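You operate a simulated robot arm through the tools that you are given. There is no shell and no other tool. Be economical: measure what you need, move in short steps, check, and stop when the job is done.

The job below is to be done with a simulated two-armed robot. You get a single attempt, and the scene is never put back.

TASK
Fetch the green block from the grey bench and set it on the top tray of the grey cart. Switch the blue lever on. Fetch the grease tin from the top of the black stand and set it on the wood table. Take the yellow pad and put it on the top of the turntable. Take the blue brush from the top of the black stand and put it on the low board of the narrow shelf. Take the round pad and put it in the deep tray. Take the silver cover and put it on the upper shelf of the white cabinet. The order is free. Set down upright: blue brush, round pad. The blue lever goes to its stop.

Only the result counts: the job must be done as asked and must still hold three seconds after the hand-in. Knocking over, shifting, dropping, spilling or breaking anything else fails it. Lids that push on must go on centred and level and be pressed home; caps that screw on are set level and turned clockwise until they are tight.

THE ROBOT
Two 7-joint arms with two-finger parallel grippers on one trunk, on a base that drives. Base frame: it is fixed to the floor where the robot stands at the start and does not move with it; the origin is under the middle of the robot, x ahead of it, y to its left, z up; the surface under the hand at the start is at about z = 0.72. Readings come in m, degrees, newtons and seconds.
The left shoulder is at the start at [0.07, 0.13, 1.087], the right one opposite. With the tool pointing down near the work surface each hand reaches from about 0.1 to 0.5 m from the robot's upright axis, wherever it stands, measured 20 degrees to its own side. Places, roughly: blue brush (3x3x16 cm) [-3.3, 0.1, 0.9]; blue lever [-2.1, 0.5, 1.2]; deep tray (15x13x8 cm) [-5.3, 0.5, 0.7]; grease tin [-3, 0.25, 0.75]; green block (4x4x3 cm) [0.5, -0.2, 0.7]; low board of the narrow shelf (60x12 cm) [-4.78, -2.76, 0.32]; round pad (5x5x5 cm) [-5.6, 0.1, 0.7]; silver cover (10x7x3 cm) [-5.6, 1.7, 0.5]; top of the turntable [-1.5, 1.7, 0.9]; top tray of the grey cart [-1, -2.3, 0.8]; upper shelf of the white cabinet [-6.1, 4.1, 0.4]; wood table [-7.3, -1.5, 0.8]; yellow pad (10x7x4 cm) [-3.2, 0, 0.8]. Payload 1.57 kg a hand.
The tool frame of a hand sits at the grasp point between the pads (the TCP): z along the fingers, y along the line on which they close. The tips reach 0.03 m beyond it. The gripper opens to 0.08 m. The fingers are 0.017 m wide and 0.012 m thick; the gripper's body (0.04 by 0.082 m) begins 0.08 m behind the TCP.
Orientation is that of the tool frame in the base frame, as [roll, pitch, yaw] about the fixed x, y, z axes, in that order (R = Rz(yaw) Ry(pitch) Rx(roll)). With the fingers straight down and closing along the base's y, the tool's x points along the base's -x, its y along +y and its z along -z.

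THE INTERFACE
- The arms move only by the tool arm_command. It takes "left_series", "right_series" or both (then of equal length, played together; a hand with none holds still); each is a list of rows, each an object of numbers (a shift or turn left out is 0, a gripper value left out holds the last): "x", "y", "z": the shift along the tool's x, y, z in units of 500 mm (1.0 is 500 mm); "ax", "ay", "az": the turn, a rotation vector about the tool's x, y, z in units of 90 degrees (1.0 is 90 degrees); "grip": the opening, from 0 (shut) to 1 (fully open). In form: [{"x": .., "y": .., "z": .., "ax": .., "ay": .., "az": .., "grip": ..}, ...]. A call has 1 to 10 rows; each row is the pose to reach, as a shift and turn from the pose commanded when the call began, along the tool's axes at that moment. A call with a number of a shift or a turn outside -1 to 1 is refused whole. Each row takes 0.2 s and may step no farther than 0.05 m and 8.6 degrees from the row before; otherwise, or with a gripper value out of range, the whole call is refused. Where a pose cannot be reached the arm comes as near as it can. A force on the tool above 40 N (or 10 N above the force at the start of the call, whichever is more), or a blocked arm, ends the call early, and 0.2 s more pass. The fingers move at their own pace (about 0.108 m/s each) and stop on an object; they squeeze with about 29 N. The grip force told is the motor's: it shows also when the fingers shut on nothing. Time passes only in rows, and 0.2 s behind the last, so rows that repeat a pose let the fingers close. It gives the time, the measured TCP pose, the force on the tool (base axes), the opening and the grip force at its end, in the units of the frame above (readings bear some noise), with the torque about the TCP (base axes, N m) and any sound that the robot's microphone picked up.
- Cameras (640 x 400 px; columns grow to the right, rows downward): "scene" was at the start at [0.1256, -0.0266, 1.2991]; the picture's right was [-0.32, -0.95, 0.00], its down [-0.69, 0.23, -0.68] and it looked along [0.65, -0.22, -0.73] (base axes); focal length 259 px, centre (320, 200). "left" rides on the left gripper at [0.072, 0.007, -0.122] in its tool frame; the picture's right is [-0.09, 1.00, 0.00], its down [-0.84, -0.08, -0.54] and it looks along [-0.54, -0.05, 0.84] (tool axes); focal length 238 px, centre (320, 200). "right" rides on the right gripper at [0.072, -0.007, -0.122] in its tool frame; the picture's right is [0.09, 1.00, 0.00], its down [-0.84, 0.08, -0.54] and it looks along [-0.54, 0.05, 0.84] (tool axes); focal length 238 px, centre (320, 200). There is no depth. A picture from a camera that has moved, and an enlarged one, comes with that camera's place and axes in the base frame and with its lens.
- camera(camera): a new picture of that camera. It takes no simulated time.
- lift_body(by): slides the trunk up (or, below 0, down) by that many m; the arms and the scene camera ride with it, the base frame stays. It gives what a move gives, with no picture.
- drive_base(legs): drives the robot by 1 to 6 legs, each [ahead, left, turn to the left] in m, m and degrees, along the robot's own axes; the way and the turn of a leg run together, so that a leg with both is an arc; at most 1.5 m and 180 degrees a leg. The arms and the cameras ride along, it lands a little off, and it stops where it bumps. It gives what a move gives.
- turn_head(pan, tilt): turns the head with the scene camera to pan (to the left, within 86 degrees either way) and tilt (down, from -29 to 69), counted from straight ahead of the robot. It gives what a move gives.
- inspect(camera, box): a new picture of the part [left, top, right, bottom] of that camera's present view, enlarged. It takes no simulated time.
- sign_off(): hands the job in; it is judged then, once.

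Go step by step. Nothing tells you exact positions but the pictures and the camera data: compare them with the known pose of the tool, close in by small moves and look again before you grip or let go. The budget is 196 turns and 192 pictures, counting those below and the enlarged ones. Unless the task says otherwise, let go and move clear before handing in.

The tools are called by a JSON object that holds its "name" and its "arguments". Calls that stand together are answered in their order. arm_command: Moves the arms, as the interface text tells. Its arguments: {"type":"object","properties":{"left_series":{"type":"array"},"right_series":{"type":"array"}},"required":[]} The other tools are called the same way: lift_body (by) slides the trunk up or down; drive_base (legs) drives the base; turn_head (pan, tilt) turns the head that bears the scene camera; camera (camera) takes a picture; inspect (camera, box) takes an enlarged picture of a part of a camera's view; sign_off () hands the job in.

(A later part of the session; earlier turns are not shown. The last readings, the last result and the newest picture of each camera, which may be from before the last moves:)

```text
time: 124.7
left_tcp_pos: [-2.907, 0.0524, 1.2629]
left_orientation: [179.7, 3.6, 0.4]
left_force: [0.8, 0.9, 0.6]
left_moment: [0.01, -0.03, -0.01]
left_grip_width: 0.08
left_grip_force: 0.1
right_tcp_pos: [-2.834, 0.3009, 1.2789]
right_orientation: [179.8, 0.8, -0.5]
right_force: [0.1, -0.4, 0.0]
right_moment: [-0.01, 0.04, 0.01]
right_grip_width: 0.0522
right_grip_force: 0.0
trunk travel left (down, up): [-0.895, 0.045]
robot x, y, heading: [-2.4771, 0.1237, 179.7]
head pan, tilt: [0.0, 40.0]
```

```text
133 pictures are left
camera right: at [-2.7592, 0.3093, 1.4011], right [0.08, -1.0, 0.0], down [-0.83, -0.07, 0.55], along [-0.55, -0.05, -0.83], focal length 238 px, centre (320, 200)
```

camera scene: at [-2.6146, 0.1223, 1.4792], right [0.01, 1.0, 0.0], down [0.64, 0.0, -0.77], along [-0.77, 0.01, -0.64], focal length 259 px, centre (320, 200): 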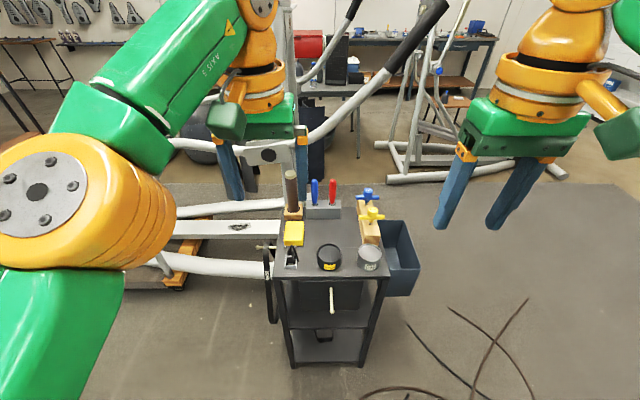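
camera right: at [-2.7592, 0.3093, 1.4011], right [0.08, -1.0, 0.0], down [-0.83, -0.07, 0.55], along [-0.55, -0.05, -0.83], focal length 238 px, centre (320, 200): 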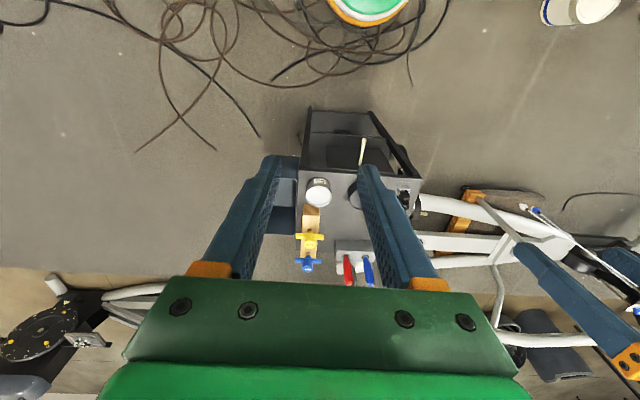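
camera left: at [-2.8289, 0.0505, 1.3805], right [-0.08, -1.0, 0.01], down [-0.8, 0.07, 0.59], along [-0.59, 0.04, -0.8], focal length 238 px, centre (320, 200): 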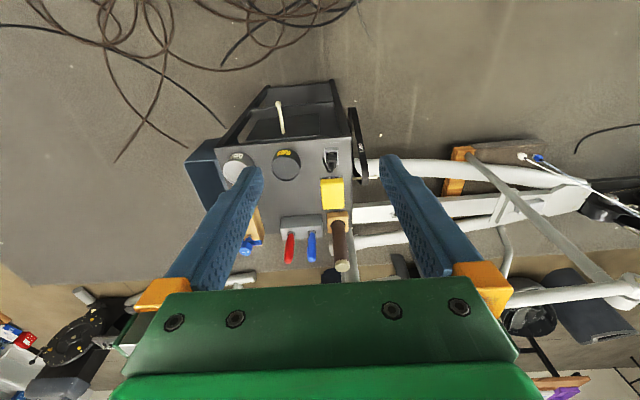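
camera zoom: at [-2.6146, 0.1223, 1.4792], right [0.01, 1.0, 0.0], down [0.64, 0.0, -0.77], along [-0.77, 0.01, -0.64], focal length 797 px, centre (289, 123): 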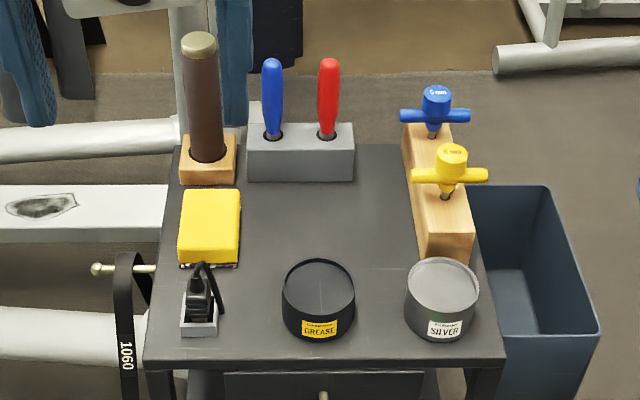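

I can see the grease tin, yellow pad and blue brush on the stand (brush is in a holder). I'll pull the hands back a little, drive closer and lower the trunk.

{"name": "arm_command", "arguments": {"left_series": [{"x": 0.08, "y": 0.04}, {"x": 0.16, "y": 0.08}, {"x": 0.22, "y": 0.1}], "right_series": [{"x": 0.06, "y": -0.04}, {"x": 0.12, "y": -0.08}, {"x": 0.18, "y": -0.12}]}}

{"name": "drive_base", "arguments": {"legs": [[0.25, 0, 0.3]]}}

{"name": "lift_body", "arguments": {"by": -0.12}}

{"name": "turn_head", "arguments": {"pan": 0, "tilt": 58}}

{"name": "camera", "arguments": {"camera": "scene"}}

{"name": "camera", "arguments": {"camera": "left"}}

```text
time: 125.5
left_tcp_pos: [-2.7927, 0.0037, 1.2569]
left_orientation: [179.6, 3.8, 0.5]
left_force: [0.1, 0.2, 0.0]
left_moment: [-0.02, 0.06, -0.04]
left_grip_width: 0.0799
left_grip_force: 0.0
right_tcp_pos: [-2.7388, 0.3623, 1.2773]
right_orientation: [179.6, 0.8, -0.5]
right_force: [-0.4, 0.3, -0.5]
right_moment: [0.01, 0.03, -0.03]
right_grip_width: 0.0519
right_grip_force: 0.1
trunk travel left (down, up): [-0.895, 0.045]
robot x, y, heading: [-2.4826, 0.1244, 179.8]
head pan, tilt: [0.0, 40.0]
```

```text
time: 127.3
left_tcp_pos: [-3.0428, 0.0024, 1.2572]
left_orientation: [179.7, 3.8, 0.9]
left_force: [0.0, 0.0, -0.4]
left_moment: [0.01, 0.02, 0.01]
left_grip_width: 0.08
left_grip_force: 0.0
right_tcp_pos: [-2.9912, 0.3613, 1.2786]
right_orientation: [179.8, 1.0, -0.1]
right_force: [0.6, 0.0, -0.1]
right_moment: [0.03, 0.05, -0.02]
right_grip_width: 0.0519
right_grip_force: 0.1
trunk travel left (down, up): [-0.895, 0.045]
robot x, y, heading: [-2.7277, 0.1259, 180.0]
head pan, tilt: [0.0, 40.0]
```

```text
time: 128.8
left_tcp_pos: [-3.0469, 0.0025, 1.1361]
left_orientation: [179.8, 3.6, 0.8]
left_force: [-0.5, 0.1, -0.3]
left_moment: [0.0, 0.02, -0.03]
left_grip_width: 0.08
left_grip_force: 0.1
right_tcp_pos: [-2.9944, 0.361, 1.1583]
right_orientation: [179.7, 0.8, 0.0]
right_force: [0.0, -0.5, -0.7]
right_moment: [-0.01, 0.0, -0.01]
right_grip_width: 0.0521
right_grip_force: 0.1
trunk travel left (down, up): [-0.775, 0.165]
robot x, y, heading: [-2.7325, 0.1237, 180.0]
head pan, tilt: [0.0, 40.0]
```

```text
time: 129.6
left_tcp_pos: [-3.0468, 0.0024, 1.1367]
left_orientation: [179.8, 3.6, 0.8]
left_force: [0.4, -1.1, 0.1]
left_moment: [0.01, 0.03, -0.02]
left_grip_width: 0.0799
left_grip_force: 0.1
right_tcp_pos: [-2.994, 0.3604, 1.1571]
right_orientation: [179.7, 0.8, 0.0]
right_force: [0.5, 0.3, -0.7]
right_moment: [-0.01, 0.02, -0.02]
right_grip_width: 0.0519
right_grip_force: 0.0
trunk travel left (down, up): [-0.775, 0.165]
robot x, y, heading: [-2.7319, 0.1225, 180.1]
head pan, tilt: [0.0, 58.0]
```

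```text
132 pictures are left
camera scene: at [-2.8493, 0.1226, 1.3349], right [0.0, 1.0, 0.0], down [0.85, 0.0, -0.53], along [-0.53, 0.0, -0.85], focal length 259 px, centre (320, 200)
```

scene: 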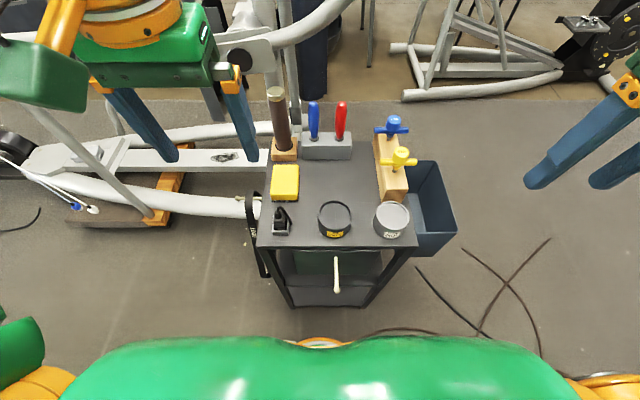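

```text
131 pictures are left
camera left: at [-2.9673, -0.0007, 1.2535], right [-0.08, -1.0, 0.01], down [-0.8, 0.07, 0.59], along [-0.59, 0.04, -0.8], focal length 238 px, centre (320, 200)
```

left: 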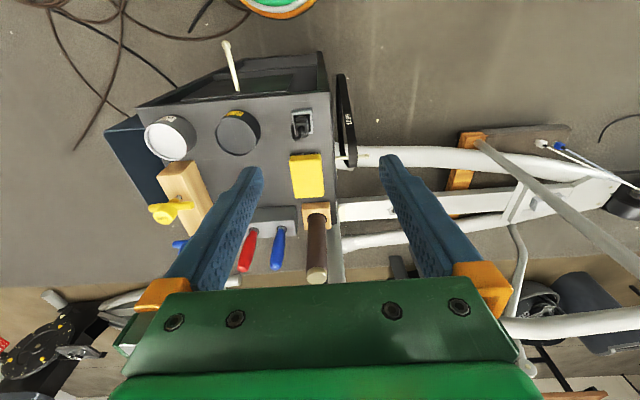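

Pad top ≈ [-3.22, 0.04, 0.82]. I'll come 5 cm nearer, lower the trunk, and bring the left hand over it (staying clear of the brown handle behind).

{"name": "drive_base", "arguments": {"legs": [[0.05, 0, 0]]}}

{"name": "lift_body", "arguments": {"by": -0.12}}

{"name": "arm_command", "arguments": {"left_series": [{"x": -0.08, "y": -0.03, "ay": 0.02}, {"x": -0.16, "y": -0.06, "ay": 0.04}, {"x": -0.22, "y": -0.08, "z": 0.04, "ay": 0.04}, {"x": -0.22, "y": -0.08, "z": 0.1, "ay": 0.04}, {"x": -0.22, "y": -0.08, "z": 0.16, "ay": 0.04}]}}

{"name": "camera", "arguments": {"camera": "left"}}

{"name": "camera", "arguments": {"camera": "scene"}}

```text
time: 130.6
left_tcp_pos: [-3.0896, 0.0027, 1.1375]
left_orientation: [179.6, 4.0, 0.7]
left_force: [-0.2, 0.3, 0.1]
left_moment: [0.0, 0.0, -0.02]
left_grip_width: 0.08
left_grip_force: 0.0
right_tcp_pos: [-3.0381, 0.3597, 1.1595]
right_orientation: [179.7, 1.2, -0.1]
right_force: [-0.2, 0.9, 1.1]
right_moment: [0.05, 0.08, -0.01]
right_grip_width: 0.0517
right_grip_force: 0.1
trunk travel left (down, up): [-0.775, 0.165]
robot x, y, heading: [-2.7786, 0.1262, 179.8]
head pan, tilt: [0.0, 58.0]
```

```text
time: 132.1
left_tcp_pos: [-3.0968, 0.0026, 1.0161]
left_orientation: [179.8, 3.6, 0.8]
left_force: [-0.2, 0.5, -0.2]
left_moment: [0.0, -0.02, -0.02]
left_grip_width: 0.0802
left_grip_force: 0.3
right_tcp_pos: [-3.0445, 0.3603, 1.0378]
right_orientation: [179.8, 0.8, 0.0]
right_force: [-0.4, 0.6, -0.3]
right_moment: [0.03, -0.03, -0.02]
right_grip_width: 0.0518
right_grip_force: 0.0
trunk travel left (down, up): [-0.655, 0.285]
robot x, y, heading: [-2.7798, 0.1237, 179.6]
head pan, tilt: [0.0, 58.0]
```

```text
time: 133.3
left_tcp_pos: [-3.2124, 0.0394, 0.9431]
left_orientation: [179.7, 0.0, 0.8]
left_force: [0.2, 0.3, -0.2]
left_moment: [0.0, -0.01, -0.01]
left_grip_width: 0.0801
left_grip_force: 0.1
right_tcp_pos: [-3.0457, 0.3602, 1.0392]
right_orientation: [179.7, 0.8, -0.1]
right_force: [-0.4, 0.5, 0.3]
right_moment: [0.02, 0.01, 0.01]
right_grip_width: 0.0523
right_grip_force: 0.1
trunk travel left (down, up): [-0.655, 0.285]
robot x, y, heading: [-2.7789, 0.1225, 179.8]
head pan, tilt: [0.0, 58.0]
```

```text
130 pictures are left
camera left: at [-3.1408, 0.0357, 1.066], right [-0.08, -1.0, 0.01], down [-0.84, 0.07, 0.54], along [-0.54, 0.04, -0.84], focal length 238 px, centre (320, 200)
```

left: 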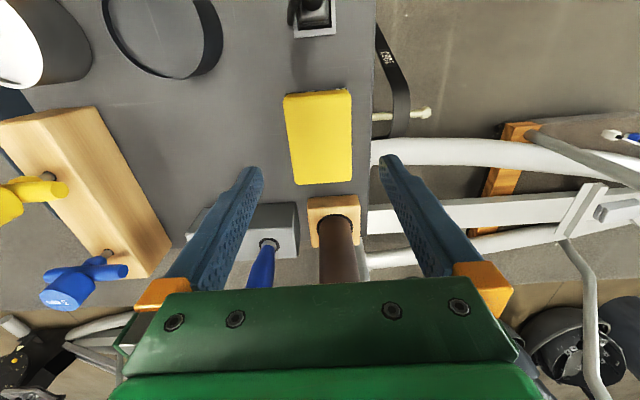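

```text
129 pictures are left
camera scene: at [-2.9002, 0.1225, 1.2148], right [0.0, 1.0, 0.0], down [0.85, 0.0, -0.53], along [-0.53, 0.0, -0.85], focal length 259 px, centre (320, 200)
```

scene: 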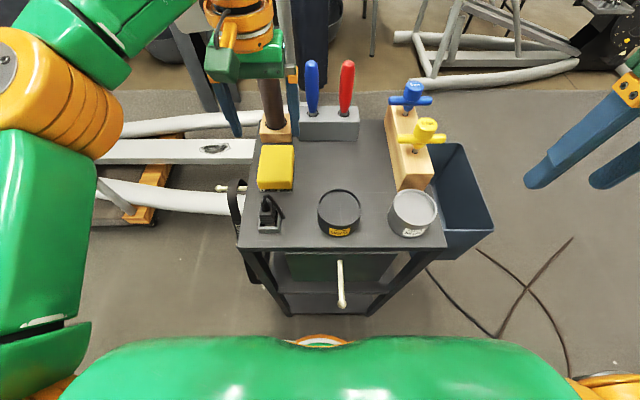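

Everything agrees: pad centre [-3.225, 0.040], aligned, ~6.6 cm wide. Descending around it and closing.

{"name": "arm_command", "arguments": {"left_series": [{"z": 0.08}, {"z": 0.16}, {"z": 0.2}, {"z": 0.22}, {"z": 0.232}]}}

{"name": "camera", "arguments": {"camera": "left"}}

```text
time: 134.5
left_tcp_pos: [-3.2099, 0.0402, 0.8299]
left_orientation: [179.8, 0.5, 0.9]
left_force: [-5.3, -0.5, 18.3]
left_moment: [0.8, 0.05, 0.3]
left_grip_width: 0.0796
left_grip_force: 0.0
right_tcp_pos: [-3.045, 0.36, 1.0382]
right_orientation: [179.8, 0.9, -0.2]
right_force: [0.1, 0.7, 0.7]
right_moment: [-0.03, 0.0, -0.02]
right_grip_width: 0.052
right_grip_force: 0.1
trunk travel left (down, up): [-0.655, 0.285]
robot x, y, heading: [-2.7818, 0.1222, 180.0]
head pan, tilt: [0.0, 58.0]
```

```text
128 pictures are left
camera left: at [-3.1383, 0.0366, 0.9518], right [-0.08, -1.0, 0.0], down [-0.83, 0.07, 0.55], along [-0.55, 0.04, -0.84], focal length 238 px, centre (320, 200)
```

left: 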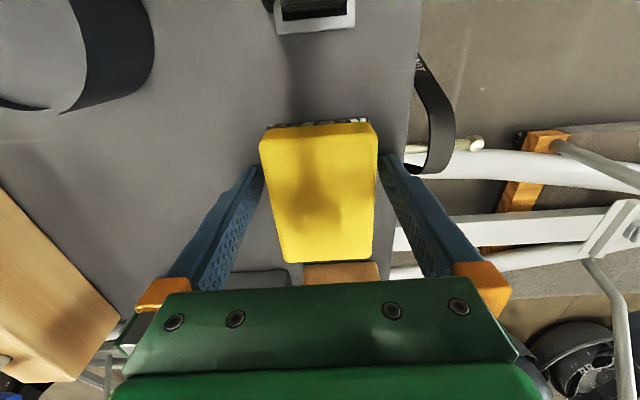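

A fingertip touched the stand top (z ≈ 0.80). Raising 3 mm and gripping.

{"name": "arm_command", "arguments": {"left_series": [{"z": -0.008}, {"z": -0.008, "grip": 0}, {"z": -0.008, "grip": 0}, {"z": -0.008, "grip": 0}, {"z": -0.03}, {"z": -0.06}]}}

{"name": "camera", "arguments": {"camera": "left"}}

```text
time: 135.9
left_tcp_pos: [-3.2138, 0.0417, 0.8582]
left_orientation: [179.6, 0.1, 0.8]
left_force: [0.1, -0.2, -0.2]
left_moment: [0.0, 0.01, -0.03]
left_grip_width: 0.0629
left_grip_force: 29.4
right_tcp_pos: [-3.0453, 0.3599, 1.0372]
right_orientation: [179.7, 0.8, -0.1]
right_force: [-1.0, 0.2, 0.3]
right_moment: [-0.03, -0.01, -0.01]
right_grip_width: 0.0517
right_grip_force: 0.1
trunk travel left (down, up): [-0.655, 0.285]
robot x, y, heading: [-2.7804, 0.1229, 179.8]
head pan, tilt: [0.0, 58.0]
```

```text
127 pictures are left
camera left: at [-3.1412, 0.0384, 0.9797], right [-0.08, -1.0, 0.01], down [-0.84, 0.07, 0.54], along [-0.54, 0.04, -0.84], focal length 238 px, centre (320, 200)
```

left: 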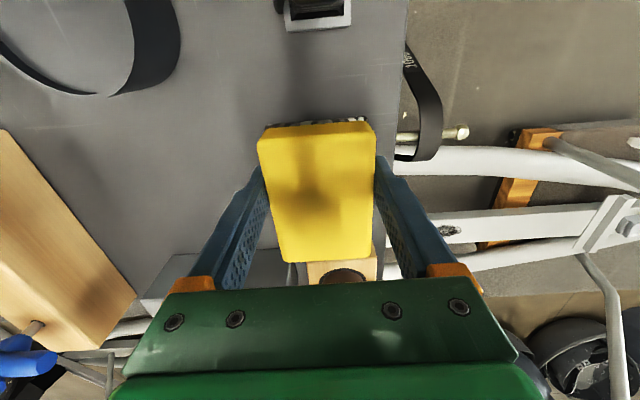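

Pad is held. Raising it clear and backing off; then I'll look at the approach to the turntable.

{"name": "arm_command", "arguments": {"left_series": [{"z": -0.1}, {"z": -0.2}, {"z": -0.28}, {"x": 0.08, "z": -0.32}, {"x": 0.16, "y": 0.03, "z": -0.34}, {"x": 0.22, "y": 0.06, "z": -0.34}]}}

{"name": "lift_body", "arguments": {"by": 0.2}}

{"name": "drive_base", "arguments": {"legs": [[-0.38, 0, 0], [0, 0.35, 0], [-1.25, 0, 0], [0, 0, -90]]}}

{"name": "turn_head", "arguments": {"pan": 5, "tilt": 30}}

{"name": "camera", "arguments": {"camera": "scene"}}

```text
time: 137.3
left_tcp_pos: [-3.0981, 0.0127, 1.0299]
left_orientation: [179.6, -0.1, 1.0]
left_force: [0.1, 0.7, -0.9]
left_moment: [0.03, -0.03, 0.0]
left_grip_width: 0.0637
left_grip_force: 28.8
right_tcp_pos: [-3.0444, 0.3595, 1.0393]
right_orientation: [179.8, 0.8, -0.1]
right_force: [0.6, 1.1, -0.1]
right_moment: [0.02, 0.03, -0.02]
right_grip_width: 0.0518
right_grip_force: 0.0
trunk travel left (down, up): [-0.655, 0.285]
robot x, y, heading: [-2.7815, 0.1236, 179.7]
head pan, tilt: [0.0, 58.0]
```

```text
time: 139.4
left_tcp_pos: [-3.0985, 0.0132, 1.2279]
left_orientation: [179.7, 0.1, 0.8]
left_force: [1.0, 1.2, 0.2]
left_moment: [-0.01, 0.01, 0.0]
left_grip_width: 0.0633
left_grip_force: 29.3
right_tcp_pos: [-3.0451, 0.36, 1.2383]
right_orientation: [179.7, 0.9, 0.0]
right_force: [0.6, -0.4, 0.0]
right_moment: [0.02, -0.03, -0.01]
right_grip_width: 0.0524
right_grip_force: 0.1
trunk travel left (down, up): [-0.855, 0.085]
robot x, y, heading: [-2.782, 0.1248, 179.9]
head pan, tilt: [0.0, 58.0]
```

```text
time: 153.3
left_tcp_pos: [-1.2926, 0.0956, 1.228]
left_orientation: [179.7, -0.1, -87.9]
left_force: [-0.3, 1.0, -0.1]
left_moment: [-0.02, -0.01, 0.01]
left_grip_width: 0.0632
left_grip_force: 28.9
right_tcp_pos: [-0.945, 0.0483, 1.2391]
right_orientation: [179.7, 0.8, -88.9]
right_force: [-0.2, 0.4, 0.1]
right_moment: [-0.02, -0.03, -0.01]
right_grip_width: 0.0521
right_grip_force: 0.0
trunk travel left (down, up): [-0.855, 0.085]
robot x, y, heading: [-1.1752, -0.2197, 91.0]
head pan, tilt: [0.0, 58.0]
```

```text
time: 154.2
left_tcp_pos: [-1.292, 0.0946, 1.229]
left_orientation: [179.7, 0.2, -88.0]
left_force: [0.5, -0.7, -1.2]
left_moment: [0.02, 0.01, 0.0]
left_grip_width: 0.0629
left_grip_force: 29.1
right_tcp_pos: [-0.9452, 0.0468, 1.2385]
right_orientation: [179.7, 0.9, -88.8]
right_force: [0.9, 0.6, -0.2]
right_moment: [0.0, -0.03, -0.02]
right_grip_width: 0.0517
right_grip_force: 0.1
trunk travel left (down, up): [-0.855, 0.085]
robot x, y, heading: [-1.1736, -0.2218, 91.1]
head pan, tilt: [5.0, 30.0]
```

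```text
126 pictures are left
camera scene: at [-1.186, -0.0828, 1.4545], right [0.99, 0.11, 0.0], down [0.05, -0.5, -0.87], along [-0.09, 0.86, -0.5], focal length 259 px, centre (320, 200)
```

scene: 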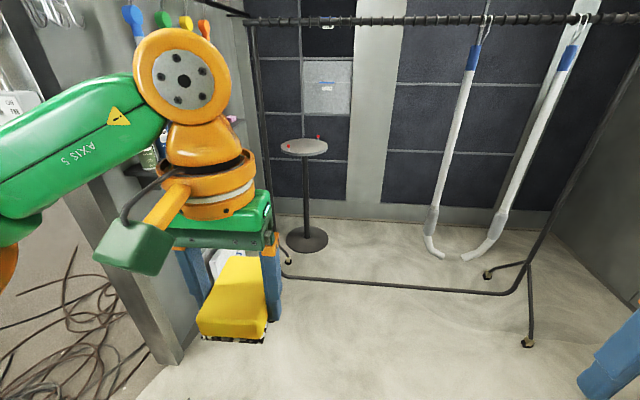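

The turntable stands behind the rack; the left gap is too narrow, but there seems to be a passage at the rack's right end. I'll move east and look.

{"name": "drive_base", "arguments": {"legs": [[0, -0.85, -1], [0.25, 0, 0]]}}

{"name": "turn_head", "arguments": {"pan": -25, "tilt": 30}}

{"name": "camera", "arguments": {"camera": "scene"}}

{"name": "turn_head", "arguments": {"pan": 20, "tilt": 30}}

{"name": "camera", "arguments": {"camera": "scene"}}

```text
time: 160.2
left_tcp_pos: [-0.4516, 0.3585, 1.2302]
left_orientation: [179.7, 0.2, -86.8]
left_force: [0.2, 0.1, -0.6]
left_moment: [0.03, -0.01, -0.03]
left_grip_width: 0.0634
left_grip_force: 29.4
right_tcp_pos: [-0.1025, 0.3188, 1.2398]
right_orientation: [179.5, 1.0, -87.6]
right_force: [0.0, 0.2, 0.9]
right_moment: [0.03, -0.02, 0.01]
right_grip_width: 0.0519
right_grip_force: 0.1
trunk travel left (down, up): [-0.855, 0.085]
robot x, y, heading: [-0.3278, 0.0482, 92.3]
head pan, tilt: [5.0, 30.0]
```

```text
time: 161.1
left_tcp_pos: [-0.4524, 0.362, 1.2286]
left_orientation: [179.6, 0.0, -86.8]
left_force: [-0.2, -0.4, -0.1]
left_moment: [-0.01, -0.01, 0.02]
left_grip_width: 0.0634
left_grip_force: 28.8
right_tcp_pos: [-0.1039, 0.3227, 1.2385]
right_orientation: [179.7, 0.8, -87.7]
right_force: [-0.6, -0.8, 0.3]
right_moment: [0.01, -0.01, 0.01]
right_grip_width: 0.052
right_grip_force: 0.0
trunk travel left (down, up): [-0.855, 0.085]
robot x, y, heading: [-0.3294, 0.0489, 92.6]
head pan, tilt: [-25.0, 30.0]
```

```text
125 pictures are left
camera scene: at [-0.2954, 0.1813, 1.4545], right [0.92, -0.39, 0.0], down [-0.19, -0.46, -0.87], along [0.33, 0.8, -0.5], focal length 259 px, centre (320, 200)
```

scene: 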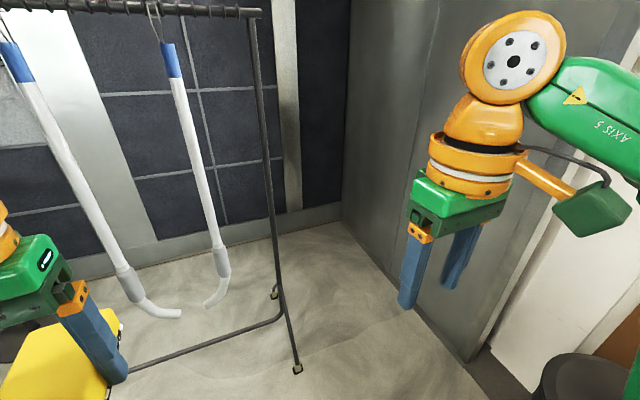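

```text
time: 162.3
left_tcp_pos: [-0.4507, 0.3615, 1.2299]
left_orientation: [179.7, 0.1, -86.7]
left_force: [0.3, 0.0, -0.4]
left_moment: [0.03, 0.01, -0.02]
left_grip_width: 0.0632
left_grip_force: 29.4
right_tcp_pos: [-0.1032, 0.3218, 1.2389]
right_orientation: [179.5, 0.9, -87.8]
right_force: [-0.2, -0.8, -0.2]
right_moment: [0.02, -0.01, 0.01]
right_grip_width: 0.0519
right_grip_force: 0.1
trunk travel left (down, up): [-0.855, 0.085]
robot x, y, heading: [-0.331, 0.0486, 92.1]
head pan, tilt: [20.0, 30.0]
```

```text
124 pictures are left
camera scene: at [-0.3643, 0.1808, 1.4546], right [0.93, 0.38, 0.0], down [0.19, -0.46, -0.87], along [-0.33, 0.8, -0.5], focal length 259 px, centre (320, 200)
```

scene: 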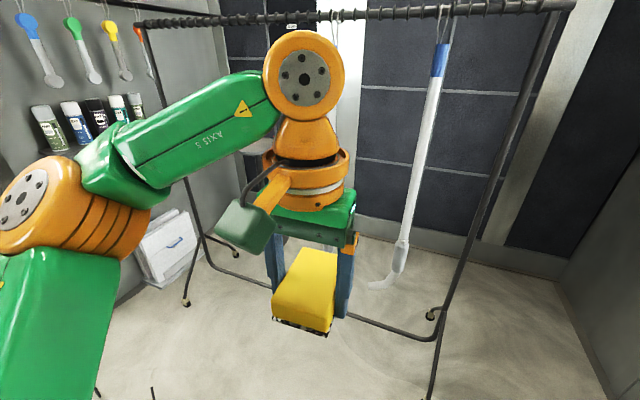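

The bay's right wall is at x ≈ 0.7 and back wall at y ≈ 2.07, so behind the rack there is a ~0.65 m corridor. Elbow width matters, so I'll stretch both hands forward and look at the elbows.

{"name": "arm_command", "arguments": {"left_series": [{"x": -0.09}, {"x": -0.18}, {"x": -0.24}, {"x": -0.3}, {"x": -0.34}], "right_series": [{"x": -0.08, "y": 0.05}, {"x": -0.16, "y": 0.1}, {"x": -0.24, "y": 0.15}, {"x": -0.3, "y": 0.2}, {"x": -0.34, "y": 0.24}]}}

{"name": "turn_head", "arguments": {"pan": 0, "tilt": 60}}

{"name": "camera", "arguments": {"camera": "scene"}}

```text
time: 163.5
left_tcp_pos: [-0.4417, 0.475, 1.2124]
left_orientation: [179.7, 0.2, -86.8]
left_force: [0.2, 0.2, -1.3]
left_moment: [-0.02, -0.01, -0.02]
left_grip_width: 0.0634
left_grip_force: 29.3
left hand out of reach, approached as far as the arm can: row 3, 4, 5
right_tcp_pos: [-0.1753, 0.4305, 1.2064]
right_orientation: [179.6, 0.8, -87.6]
right_force: [0.2, -0.8, 0.8]
right_moment: [-0.02, -0.01, -0.01]
right_grip_width: 0.052
right_grip_force: 0.0
right hand out of reach, approached as far as the arm can: row 3, 4, 5
trunk travel left (down, up): [-0.855, 0.085]
robot x, y, heading: [-0.324, 0.0477, 92.4]
head pan, tilt: [20.0, 30.0]
```

```text
time: 164.4
left_tcp_pos: [-0.4434, 0.4735, 1.2129]
left_orientation: [179.7, 0.0, -86.8]
left_force: [-0.2, 0.1, 0.0]
left_moment: [0.01, 0.05, -0.01]
left_grip_width: 0.063
left_grip_force: 29.1
right_tcp_pos: [-0.1768, 0.4295, 1.2065]
right_orientation: [179.7, 0.9, -87.7]
right_force: [-0.1, -0.4, 0.1]
right_moment: [0.01, 0.01, -0.02]
right_grip_width: 0.052
right_grip_force: 0.1
trunk travel left (down, up): [-0.855, 0.085]
robot x, y, heading: [-0.3271, 0.0461, 92.3]
head pan, tilt: [0.0, 60.0]
```

```text
123 pictures are left
camera scene: at [-0.333, 0.1636, 1.4126], right [1.0, 0.04, 0.0], down [0.04, -0.86, -0.5], along [-0.02, 0.5, -0.87], focal length 259 px, centre (320, 200)
```

scene: 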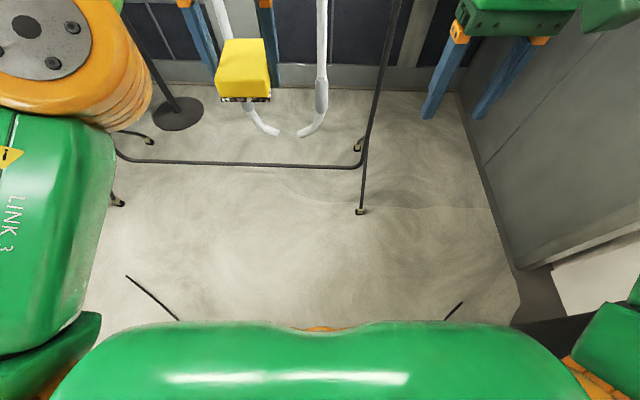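

Working from the images, the base is a disc of ~0.21 m radius and elbows reach ~0.25 m laterally, so the route around the rack's right end and along y ≈ 1.72 is feasible. I'll retract the hands, face west, and go to the passage mouth first.

{"name": "arm_command", "arguments": {"left_series": [{"x": 0.08, "y": 0.01}, {"x": 0.16, "y": 0.02}, {"x": 0.24, "y": 0.03}, {"x": 0.28, "y": 0.03}], "right_series": [{"x": 0.06}, {"x": 0.12}, {"x": 0.18}, {"x": 0.2}]}}

{"name": "drive_base", "arguments": {"legs": [[0, 0, 87.7], [0, -0.55, 0], [-0.68, 0, 0]]}}

{"name": "turn_head", "arguments": {"pan": -80, "tilt": 40}}

{"name": "camera", "arguments": {"camera": "scene"}}

{"name": "turn_head", "arguments": {"pan": -40, "tilt": 40}}

{"name": "camera", "arguments": {"camera": "scene"}}

```text
time: 165.4
left_tcp_pos: [-0.4497, 0.331, 1.2141]
left_orientation: [179.7, 0.2, -86.9]
left_force: [0.0, -0.5, 0.2]
left_moment: [-0.02, -0.02, 0.03]
left_grip_width: 0.0633
left_grip_force: 29.0
right_tcp_pos: [-0.1689, 0.3283, 1.2057]
right_orientation: [179.7, 0.8, -87.7]
right_force: [-1.2, -0.6, 1.0]
right_moment: [0.01, -0.03, 0.01]
right_grip_width: 0.052
right_grip_force: 0.2
trunk travel left (down, up): [-0.855, 0.085]
robot x, y, heading: [-0.3274, 0.0508, 92.5]
head pan, tilt: [0.0, 60.0]
```

```text
time: 175.7
left_tcp_pos: [0.0612, 0.4939, 1.2137]
left_orientation: [179.7, 0.1, 0.0]
left_force: [0.1, -0.8, 0.0]
left_moment: [-0.02, 0.0, -0.01]
left_grip_width: 0.0633
left_grip_force: 28.9
right_tcp_pos: [0.0809, 0.7722, 1.2046]
right_orientation: [179.6, 0.7, -1.0]
right_force: [0.0, -0.4, 0.3]
right_moment: [-0.01, -0.02, 0.0]
right_grip_width: 0.0523
right_grip_force: 0.1
trunk travel left (down, up): [-0.855, 0.085]
robot x, y, heading: [0.3515, 0.5974, 178.9]
head pan, tilt: [0.0, 60.0]
```

```text
time: 177.2
left_tcp_pos: [0.0635, 0.4937, 1.2139]
left_orientation: [179.7, 0.1, -0.1]
left_force: [-0.2, -0.4, 0.0]
left_moment: [0.03, -0.04, 0.01]
left_grip_width: 0.0631
left_grip_force: 28.8
right_tcp_pos: [0.083, 0.7725, 1.2053]
right_orientation: [179.7, 0.8, -1.0]
right_force: [-0.1, -0.6, 0.0]
right_moment: [-0.02, 0.0, 0.01]
right_grip_width: 0.0521
right_grip_force: 0.2
trunk travel left (down, up): [-0.855, 0.085]
robot x, y, heading: [0.3538, 0.5991, 178.9]
head pan, tilt: [-80.0, 40.0]
```

```text
122 pictures are left
camera scene: at [0.2905, 0.6824, 1.4392], right [0.99, 0.16, 0.0], down [0.1, -0.63, -0.77], along [-0.12, 0.76, -0.64], focal length 259 px, centre (320, 200)
```

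scene: 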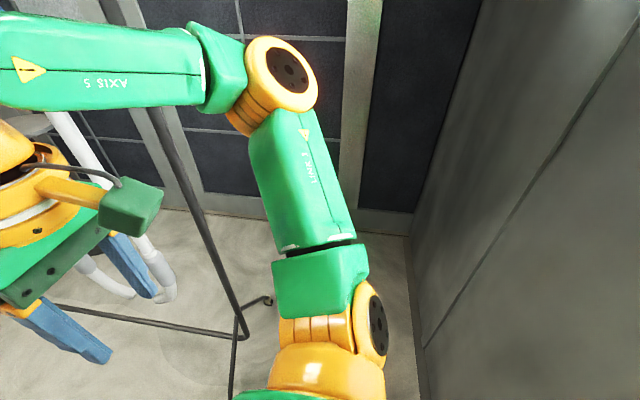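

```text
time: 178.3
left_tcp_pos: [0.0633, 0.4937, 1.2131]
left_orientation: [179.7, 0.1, -0.1]
left_force: [0.0, -0.1, 0.3]
left_moment: [0.04, 0.02, -0.02]
left_grip_width: 0.0633
left_grip_force: 29.2
right_tcp_pos: [0.0819, 0.7734, 1.2058]
right_orientation: [179.7, 0.8, -1.0]
right_force: [0.3, 0.7, -0.4]
right_moment: [0.03, 0.0, 0.04]
right_grip_width: 0.052
right_grip_force: 0.1
trunk travel left (down, up): [-0.855, 0.085]
robot x, y, heading: [0.3566, 0.597, 179.0]
head pan, tilt: [-40.0, 40.0]
```

```text
121 pictures are left
camera scene: at [0.2399, 0.6543, 1.4393], right [0.66, 0.75, 0.0], down [0.49, -0.42, -0.77], along [-0.58, 0.5, -0.64], focal length 259 px, centre (320, 200)
```

scene: 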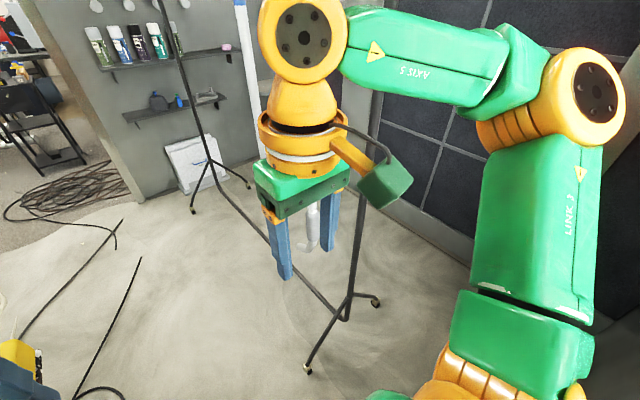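

The right elbow sticks out 0.34 m when retracted, so I'll take the corner with the robot turned to heading 225°, which keeps everything clear of post and walls.

{"name": "drive_base", "arguments": {"legs": [[-0.04, 0, 0], [0, -0.75, 0], [0, 0, 46], [-0.24, -0.24, 0]]}}

{"name": "turn_head", "arguments": {"pan": -20, "tilt": 50}}

{"name": "camera", "arguments": {"camera": "scene"}}

{"name": "camera", "arguments": {"camera": "right"}}

```text
time: 186.7
left_tcp_pos: [0.2785, 1.3837, 1.2133]
left_orientation: [179.8, 0.0, 48.1]
left_force: [0.1, -0.5, -0.4]
left_moment: [-0.01, 0.03, 0.0]
left_grip_width: 0.0631
left_grip_force: 29.0
right_tcp_pos: [0.0832, 1.5841, 1.2047]
right_orientation: [179.8, 0.7, 47.3]
right_force: [-0.1, -0.2, -0.4]
right_moment: [0.0, 0.03, 0.01]
right_grip_width: 0.0517
right_grip_force: 0.1
trunk travel left (down, up): [-0.855, 0.085]
robot x, y, heading: [0.3944, 1.6711, -132.9]
head pan, tilt: [-40.0, 40.0]
```

```text
time: 187.6
left_tcp_pos: [0.2774, 1.3879, 1.2148]
left_orientation: [179.7, 0.1, 48.1]
left_force: [0.6, 0.5, -0.5]
left_moment: [0.0, 0.0, 0.01]
left_grip_width: 0.0629
left_grip_force: 28.9
right_tcp_pos: [0.0813, 1.5867, 1.2043]
right_orientation: [179.7, 0.9, 47.1]
right_force: [-0.8, 0.3, -1.2]
right_moment: [-0.02, 0.01, 0.0]
right_grip_width: 0.0518
right_grip_force: 0.0
trunk travel left (down, up): [-0.855, 0.085]
robot x, y, heading: [0.3976, 1.6745, -132.7]
head pan, tilt: [-20.0, 50.0]
```

```text
120 pictures are left
camera scene: at [0.2904, 1.6009, 1.4251], right [-0.46, 0.89, 0.0], down [0.68, 0.35, -0.64], along [-0.57, -0.29, -0.77], focal length 259 px, centre (320, 200)
```

scene: 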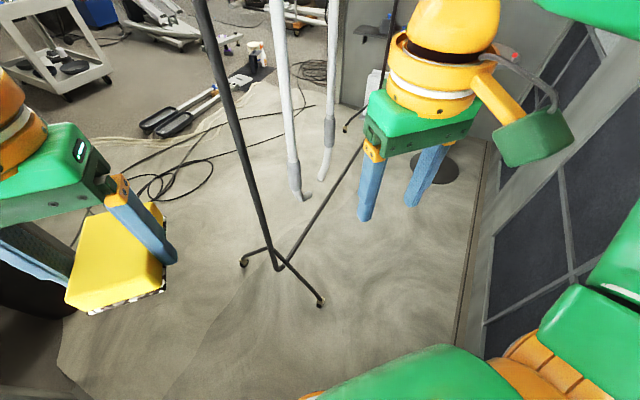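

```text
119 pictures are left
camera right: at [0.1287, 1.6466, 1.3266], right [0.79, -0.61, 0.0], down [-0.51, -0.66, 0.55], along [-0.34, -0.44, -0.83], focal length 238 px, centre (320, 200)
```

right: 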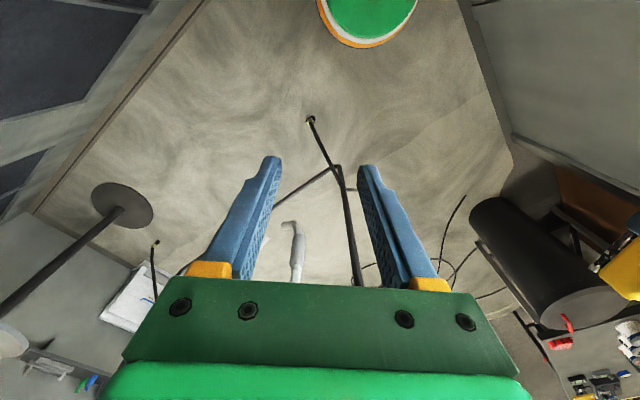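

Corridor measures 1.42–2.08 m in y, fine for the 0.21 m base. Moving west at y ≈ 1.73.

{"name": "drive_base", "arguments": {"legs": [[0.57, -0.699, 0]]}}

{"name": "turn_head", "arguments": {"pan": -45, "tilt": 45}}

{"name": "camera", "arguments": {"camera": "scene"}}

```text
time: 192.3
left_tcp_pos: [-0.6215, 1.4591, 1.214]
left_orientation: [179.7, 0.1, 48.6]
left_force: [0.5, 0.1, 0.6]
left_moment: [-0.01, -0.01, 0.0]
left_grip_width: 0.0628
left_grip_force: 29.0
right_tcp_pos: [-0.8178, 1.6576, 1.2037]
right_orientation: [179.9, 0.8, 47.7]
right_force: [-0.3, -0.4, 0.0]
right_moment: [-0.01, -0.01, -0.03]
right_grip_width: 0.0517
right_grip_force: 0.0
trunk travel left (down, up): [-0.855, 0.085]
robot x, y, heading: [-0.5105, 1.7506, -132.2]
head pan, tilt: [-20.0, 50.0]
```

```text
time: 193.2
left_tcp_pos: [-0.6232, 1.4594, 1.215]
left_orientation: [179.6, 0.0, 48.5]
left_force: [-0.3, 0.9, -0.7]
left_moment: [0.0, -0.01, 0.03]
left_grip_width: 0.0633
left_grip_force: 28.9
right_tcp_pos: [-0.8204, 1.6567, 1.205]
right_orientation: [179.7, 0.9, 47.5]
right_force: [-0.6, 0.3, 0.8]
right_moment: [0.0, -0.02, 0.0]
right_grip_width: 0.052
right_grip_force: 0.0
trunk travel left (down, up): [-0.855, 0.085]
robot x, y, heading: [-0.5085, 1.748, -132.3]
head pan, tilt: [-45.0, 45.0]
```

```text
118 pictures are left
camera scene: at [-0.6251, 1.7047, 1.432], right [-0.05, 1.0, 0.0], down [0.71, 0.03, -0.71], along [-0.71, -0.03, -0.71], focal length 259 px, centre (320, 200)
```

scene: 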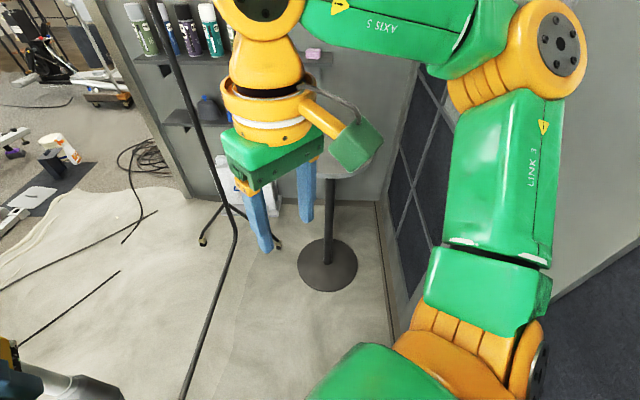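

Turntable post is at about [-1.49, 1.715]. I'll extend the right hand forward (tucks its elbow), then turn to face the table and move up.

{"name": "arm_command", "arguments": {"right_series": [{"x": -0.08, "y": 0.03}, {"x": -0.16, "y": 0.06}, {"x": -0.24, "y": 0.08}, {"x": -0.32, "y": 0.08}, {"x": -0.34, "y": 0.08}]}}

{"name": "drive_base", "arguments": {"legs": [[0.25, -0.13, 0], [0, 0, -40]]}}

{"name": "turn_head", "arguments": {"pan": 0, "tilt": 45}}

{"name": "camera", "arguments": {"camera": "scene"}}

{"name": "turn_head", "arguments": {"pan": -70, "tilt": 30}}

{"name": "camera", "arguments": {"camera": "scene"}}

```text
time: 194.4
left_tcp_pos: [-0.6225, 1.4577, 1.2135]
left_orientation: [179.7, 0.0, 48.5]
left_force: [-0.8, 0.4, -0.2]
left_moment: [0.0, -0.04, -0.01]
left_grip_width: 0.0629
left_grip_force: 29.0
right_tcp_pos: [-0.9015, 1.5726, 1.1883]
right_orientation: [179.7, 0.8, 47.5]
right_force: [0.4, -0.4, 0.4]
right_moment: [0.01, -0.03, 0.04]
right_grip_width: 0.0519
right_grip_force: 0.0
right hand out of reach, approached as far as the arm can: row 2, 3, 4, 5
trunk travel left (down, up): [-0.855, 0.085]
robot x, y, heading: [-0.5069, 1.7443, -132.5]
head pan, tilt: [-45.0, 45.0]
```

```text
time: 198.3
left_tcp_pos: [-1.0516, 1.5085, 1.2138]
left_orientation: [179.6, 0.0, 7.4]
left_force: [0.1, 0.4, -1.1]
left_moment: [0.02, -0.05, 0.04]
left_grip_width: 0.0632
left_grip_force: 29.0
right_tcp_pos: [-1.1829, 1.778, 1.1908]
right_orientation: [179.7, 0.7, 6.3]
right_force: [-0.8, 0.2, -1.0]
right_moment: [-0.02, -0.01, 0.03]
right_grip_width: 0.0518
right_grip_force: 0.1
trunk travel left (down, up): [-0.855, 0.085]
robot x, y, heading: [-0.7789, 1.6456, -173.5]
head pan, tilt: [-45.0, 45.0]
```

```text
time: 199.4
left_tcp_pos: [-1.0514, 1.5087, 1.2142]
left_orientation: [179.7, 0.1, 7.3]
left_force: [-0.1, 0.6, 0.3]
left_moment: [-0.03, 0.03, 0.0]
left_grip_width: 0.0632
left_grip_force: 29.0
right_tcp_pos: [-1.1819, 1.7777, 1.1893]
right_orientation: [179.7, 0.8, 6.4]
right_force: [0.0, -0.1, 0.0]
right_moment: [0.03, 0.0, 0.02]
right_grip_width: 0.0524
right_grip_force: 0.1
trunk travel left (down, up): [-0.855, 0.085]
robot x, y, heading: [-0.7705, 1.6474, -173.6]
head pan, tilt: [0.0, 45.0]
```

```text
117 pictures are left
camera scene: at [-0.9068, 1.6346, 1.432], right [-0.11, 0.99, 0.0], down [0.7, 0.08, -0.71], along [-0.7, -0.08, -0.71], focal length 259 px, centre (320, 200)
```

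scene: 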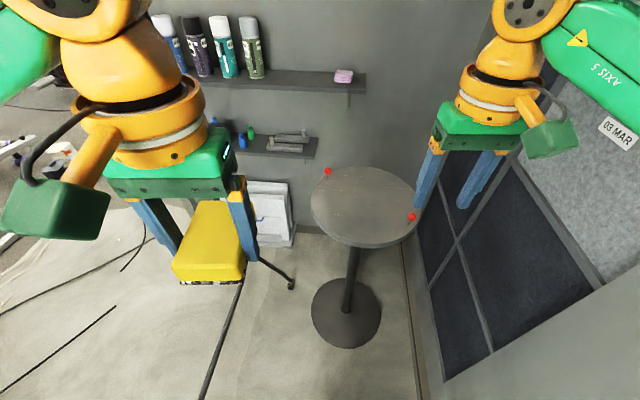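

```text
time: 200.8
left_tcp_pos: [-1.0504, 1.5083, 1.214]
left_orientation: [179.7, 0.0, 7.2]
left_force: [-0.3, 0.0, -0.3]
left_moment: [0.0, -0.01, 0.01]
left_grip_width: 0.0631
left_grip_force: 29.5
right_tcp_pos: [-1.1834, 1.7788, 1.188]
right_orientation: [179.7, 0.9, 6.3]
right_force: [0.5, 0.1, 0.5]
right_moment: [-0.03, 0.0, 0.0]
right_grip_width: 0.052
right_grip_force: 0.0
trunk travel left (down, up): [-0.855, 0.085]
robot x, y, heading: [-0.776, 1.6525, -173.6]
head pan, tilt: [-70.0, 30.0]
```

```text
116 pictures are left
camera scene: at [-0.8663, 1.7246, 1.4546], right [0.9, 0.45, 0.0], down [0.22, -0.45, -0.87], along [-0.39, 0.78, -0.5], focal length 259 px, centre (320, 200)
```

scene: 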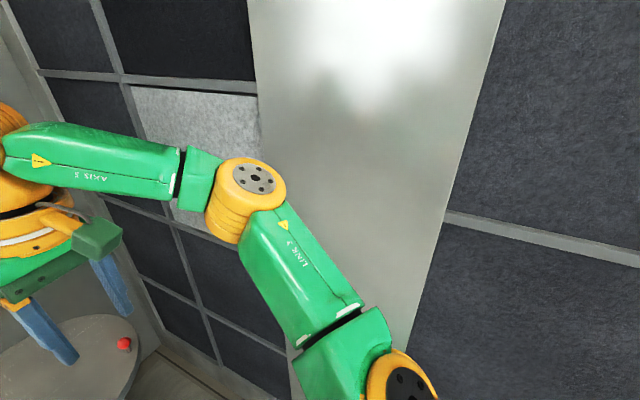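

The turntable top is a plain disc centred near [-1.48, 1.71], z ≈ 0.84, with knobs on the rim. I'll square up, drive nearer, then lower the trunk.

{"name": "drive_base", "arguments": {"legs": [[0, 0, -6.4], [0.26, -0.06, 0]]}}

{"name": "lift_body", "arguments": {"by": -0.15}}

{"name": "turn_head", "arguments": {"pan": 0, "tilt": 55}}

{"name": "camera", "arguments": {"camera": "scene"}}

{"name": "camera", "arguments": {"camera": "left"}}

```text
time: 203.2
left_tcp_pos: [-1.3165, 1.5973, 1.2146]
left_orientation: [179.8, 0.2, 1.0]
left_force: [0.7, 0.6, -0.9]
left_moment: [0.04, 0.0, 0.0]
left_grip_width: 0.0631
left_grip_force: 29.1
right_tcp_pos: [-1.4191, 1.8803, 1.1908]
right_orientation: [179.7, 1.0, 0.0]
right_force: [0.3, 0.0, 0.4]
right_moment: [-0.02, 0.0, -0.03]
right_grip_width: 0.0524
right_grip_force: 0.1
trunk travel left (down, up): [-0.855, 0.085]
robot x, y, heading: [-1.0285, 1.706, -179.9]
head pan, tilt: [-70.0, 30.0]
```

```text
time: 205.0
left_tcp_pos: [-1.3195, 1.5993, 1.0637]
left_orientation: [179.7, 0.1, 0.9]
left_force: [0.1, -0.6, -0.4]
left_moment: [0.01, 0.01, -0.02]
left_grip_width: 0.063
left_grip_force: 28.7
right_tcp_pos: [-1.422, 1.8809, 1.038]
right_orientation: [179.7, 0.8, -0.1]
right_force: [0.2, 0.4, 0.0]
right_moment: [0.02, -0.01, 0.02]
right_grip_width: 0.0519
right_grip_force: 0.0
trunk travel left (down, up): [-0.705, 0.235]
robot x, y, heading: [-1.0293, 1.7105, -179.8]
head pan, tilt: [-70.0, 30.0]
```

```text
time: 206.4
left_tcp_pos: [-1.3201, 1.5981, 1.0629]
left_orientation: [179.8, 0.1, 1.0]
left_force: [0.3, -0.4, 0.5]
left_moment: [-0.03, -0.01, -0.03]
left_grip_width: 0.0632
left_grip_force: 29.9
right_tcp_pos: [-1.4221, 1.88, 1.0388]
right_orientation: [179.7, 0.9, 0.0]
right_force: [0.3, 0.6, -0.1]
right_moment: [-0.03, 0.01, -0.03]
right_grip_width: 0.0521
right_grip_force: 0.1
trunk travel left (down, up): [-0.705, 0.235]
robot x, y, heading: [-1.0322, 1.7083, -179.7]
head pan, tilt: [0.0, 55.0]
```

```text
115 pictures are left
camera scene: at [-1.1536, 1.7074, 1.2686], right [0.0, 1.0, 0.0], down [0.82, 0.0, -0.57], along [-0.57, 0.0, -0.82], focal length 259 px, centre (320, 200)
```

scene: 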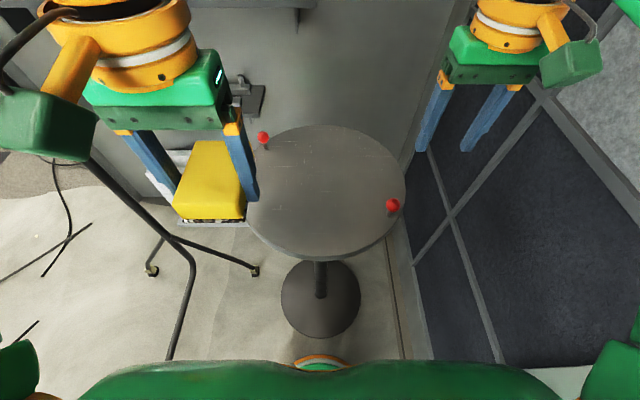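

```text
114 pictures are left
camera left: at [-1.2487, 1.595, 1.186], right [-0.08, -1.0, 0.01], down [-0.84, 0.07, 0.54], along [-0.54, 0.04, -0.84], focal length 238 px, centre (320, 200)
```

left: 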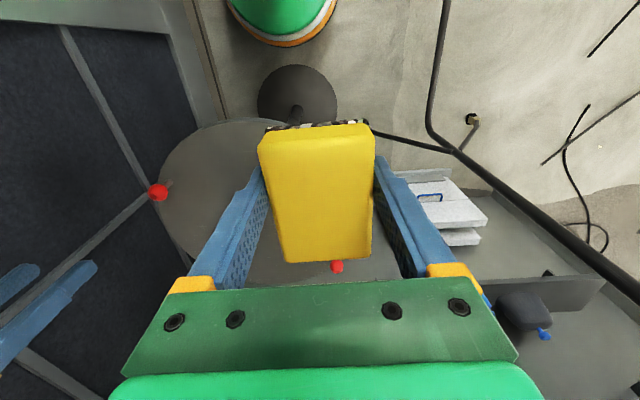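

Moving the pad over the disc (TCP target [-1.44, 1.70]) and lowering to just above it.

{"name": "arm_command", "arguments": {"left_series": [{"x": -0.07, "y": -0.06}, {"x": -0.14, "y": -0.12}, {"x": -0.2, "y": -0.17, "z": 0.04}, {"x": -0.24, "y": -0.204, "z": 0.1}, {"x": -0.24, "y": -0.204, "z": 0.18}, {"x": -0.24, "y": -0.204, "z": 0.26}, {"x": -0.24, "y": -0.204, "z": 0.32}, {"x": -0.24, "y": -0.204, "z": 0.34}]}}

{"name": "camera", "arguments": {"camera": "scene"}}

{"name": "camera", "arguments": {"camera": "left"}}

```text
time: 208.2
left_tcp_pos: [-1.4397, 1.6964, 0.8918]
left_orientation: [179.7, -0.1, 0.9]
left_force: [1.0, 0.3, 0.5]
left_moment: [-0.01, 0.01, 0.0]
left_grip_width: 0.063
left_grip_force: 29.0
right_tcp_pos: [-1.4211, 1.8803, 1.0399]
right_orientation: [179.7, 0.8, 0.0]
right_force: [-0.1, -0.4, 0.6]
right_moment: [0.01, 0.01, 0.04]
right_grip_width: 0.0518
right_grip_force: 0.1
trunk travel left (down, up): [-0.705, 0.235]
robot x, y, heading: [-1.0336, 1.7093, -180.1]
head pan, tilt: [0.0, 55.0]
```

```text
113 pictures are left
camera scene: at [-1.1536, 1.7072, 1.2686], right [0.0, 1.0, 0.0], down [0.82, 0.0, -0.57], along [-0.57, 0.0, -0.82], focal length 259 px, centre (320, 200)
```

scene: 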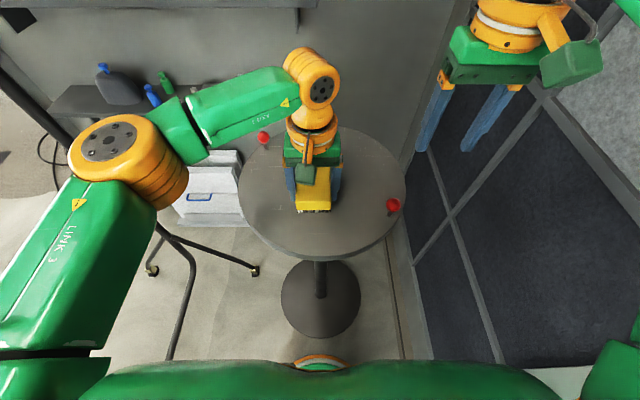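

```text
112 pictures are left
camera left: at [-1.3688, 1.6929, 1.0152], right [-0.08, -1.0, 0.01], down [-0.84, 0.07, 0.54], along [-0.54, 0.04, -0.84], focal length 238 px, centre (320, 200)
```

left: 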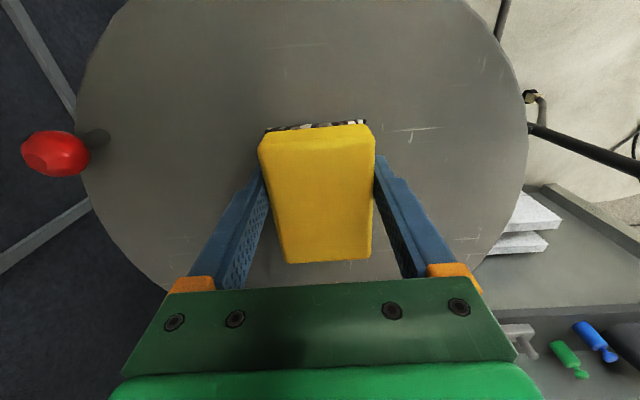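

Well centred. Lowering in fine steps until contact.

{"name": "arm_command", "arguments": {"left_series": [{"z": 0.014}, {"z": 0.022}, {"z": 0.03}, {"z": 0.038}, {"z": 0.046}, {"z": 0.054}, {"z": 0.062}, {"z": 0.07}]}}

```text
time: 208.7
left_tcp_pos: [-1.4395, 1.6961, 0.8912]
left_orientation: [-179.9, 0.8, 1.2]
left_force: [2.2, -2.1, 19.3]
left_moment: [-0.11, -0.62, 0.03]
left_grip_width: 0.0632
left_grip_force: 29.2
right_tcp_pos: [-1.4183, 1.8799, 1.0409]
right_orientation: [179.7, 1.0, 0.0]
right_force: [0.4, -0.4, 0.1]
right_moment: [0.0, 0.04, -0.05]
right_grip_width: 0.0517
right_grip_force: 0.0
trunk travel left (down, up): [-0.705, 0.235]
robot x, y, heading: [-1.0313, 1.7079, -180.2]
head pan, tilt: [0.0, 55.0]
stopped in row 2 (left hand): the force on the tool passed its limit at 49 N (the readings are from after the stop); the commanded pose is now the measured one
```

Contact made. Releasing and rising.

{"name": "arm_command", "arguments": {"left_series": [{"z": 0.0, "grip": 0.85}, {"z": 0.0, "grip": 0.9}, {"z": 0.0, "grip": 1}, {"z": 0.0, "grip": 1}, {"z": -0.04}, {"z": -0.12}, {"z": -0.2}, {"z": -0.28}]}}

{"name": "camera", "arguments": {"camera": "left"}}

{"name": "camera", "arguments": {"camera": "scene"}}

```text
time: 210.5
left_tcp_pos: [-1.4417, 1.6979, 1.0272]
left_orientation: [179.7, 0.6, 1.1]
left_force: [-0.1, 0.0, -0.5]
left_moment: [0.02, -0.01, 0.0]
left_grip_width: 0.0802
left_grip_force: 0.1
right_tcp_pos: [-1.4207, 1.8818, 1.0388]
right_orientation: [179.6, 0.8, -0.1]
right_force: [-0.4, 0.3, 0.3]
right_moment: [-0.01, 0.03, -0.03]
right_grip_width: 0.0521
right_grip_force: 0.1
trunk travel left (down, up): [-0.705, 0.235]
robot x, y, heading: [-1.0297, 1.7077, -179.9]
head pan, tilt: [0.0, 55.0]
```

```text
111 pictures are left
camera left: at [-1.3693, 1.6946, 1.1488], right [-0.07, -1.0, 0.0], down [-0.83, 0.06, 0.55], along [-0.55, 0.04, -0.83], focal length 238 px, centre (320, 200)
```

left: 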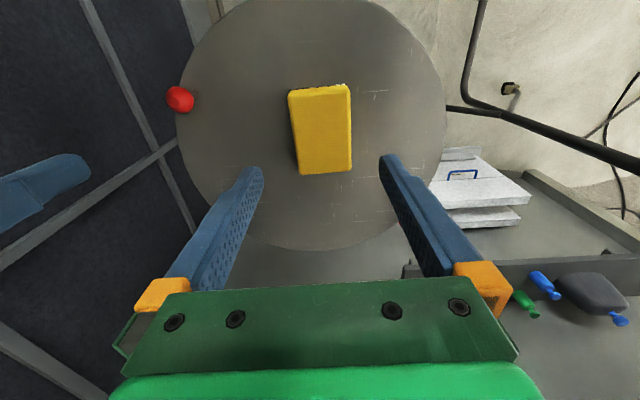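

```text
110 pictures are left
camera scene: at [-1.1527, 1.7084, 1.2686], right [0.0, 1.0, 0.0], down [0.82, 0.0, -0.57], along [-0.57, 0.0, -0.82], focal length 259 px, centre (320, 200)
```

scene: 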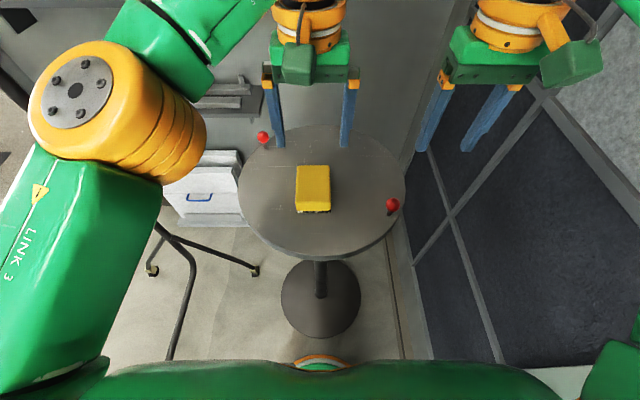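

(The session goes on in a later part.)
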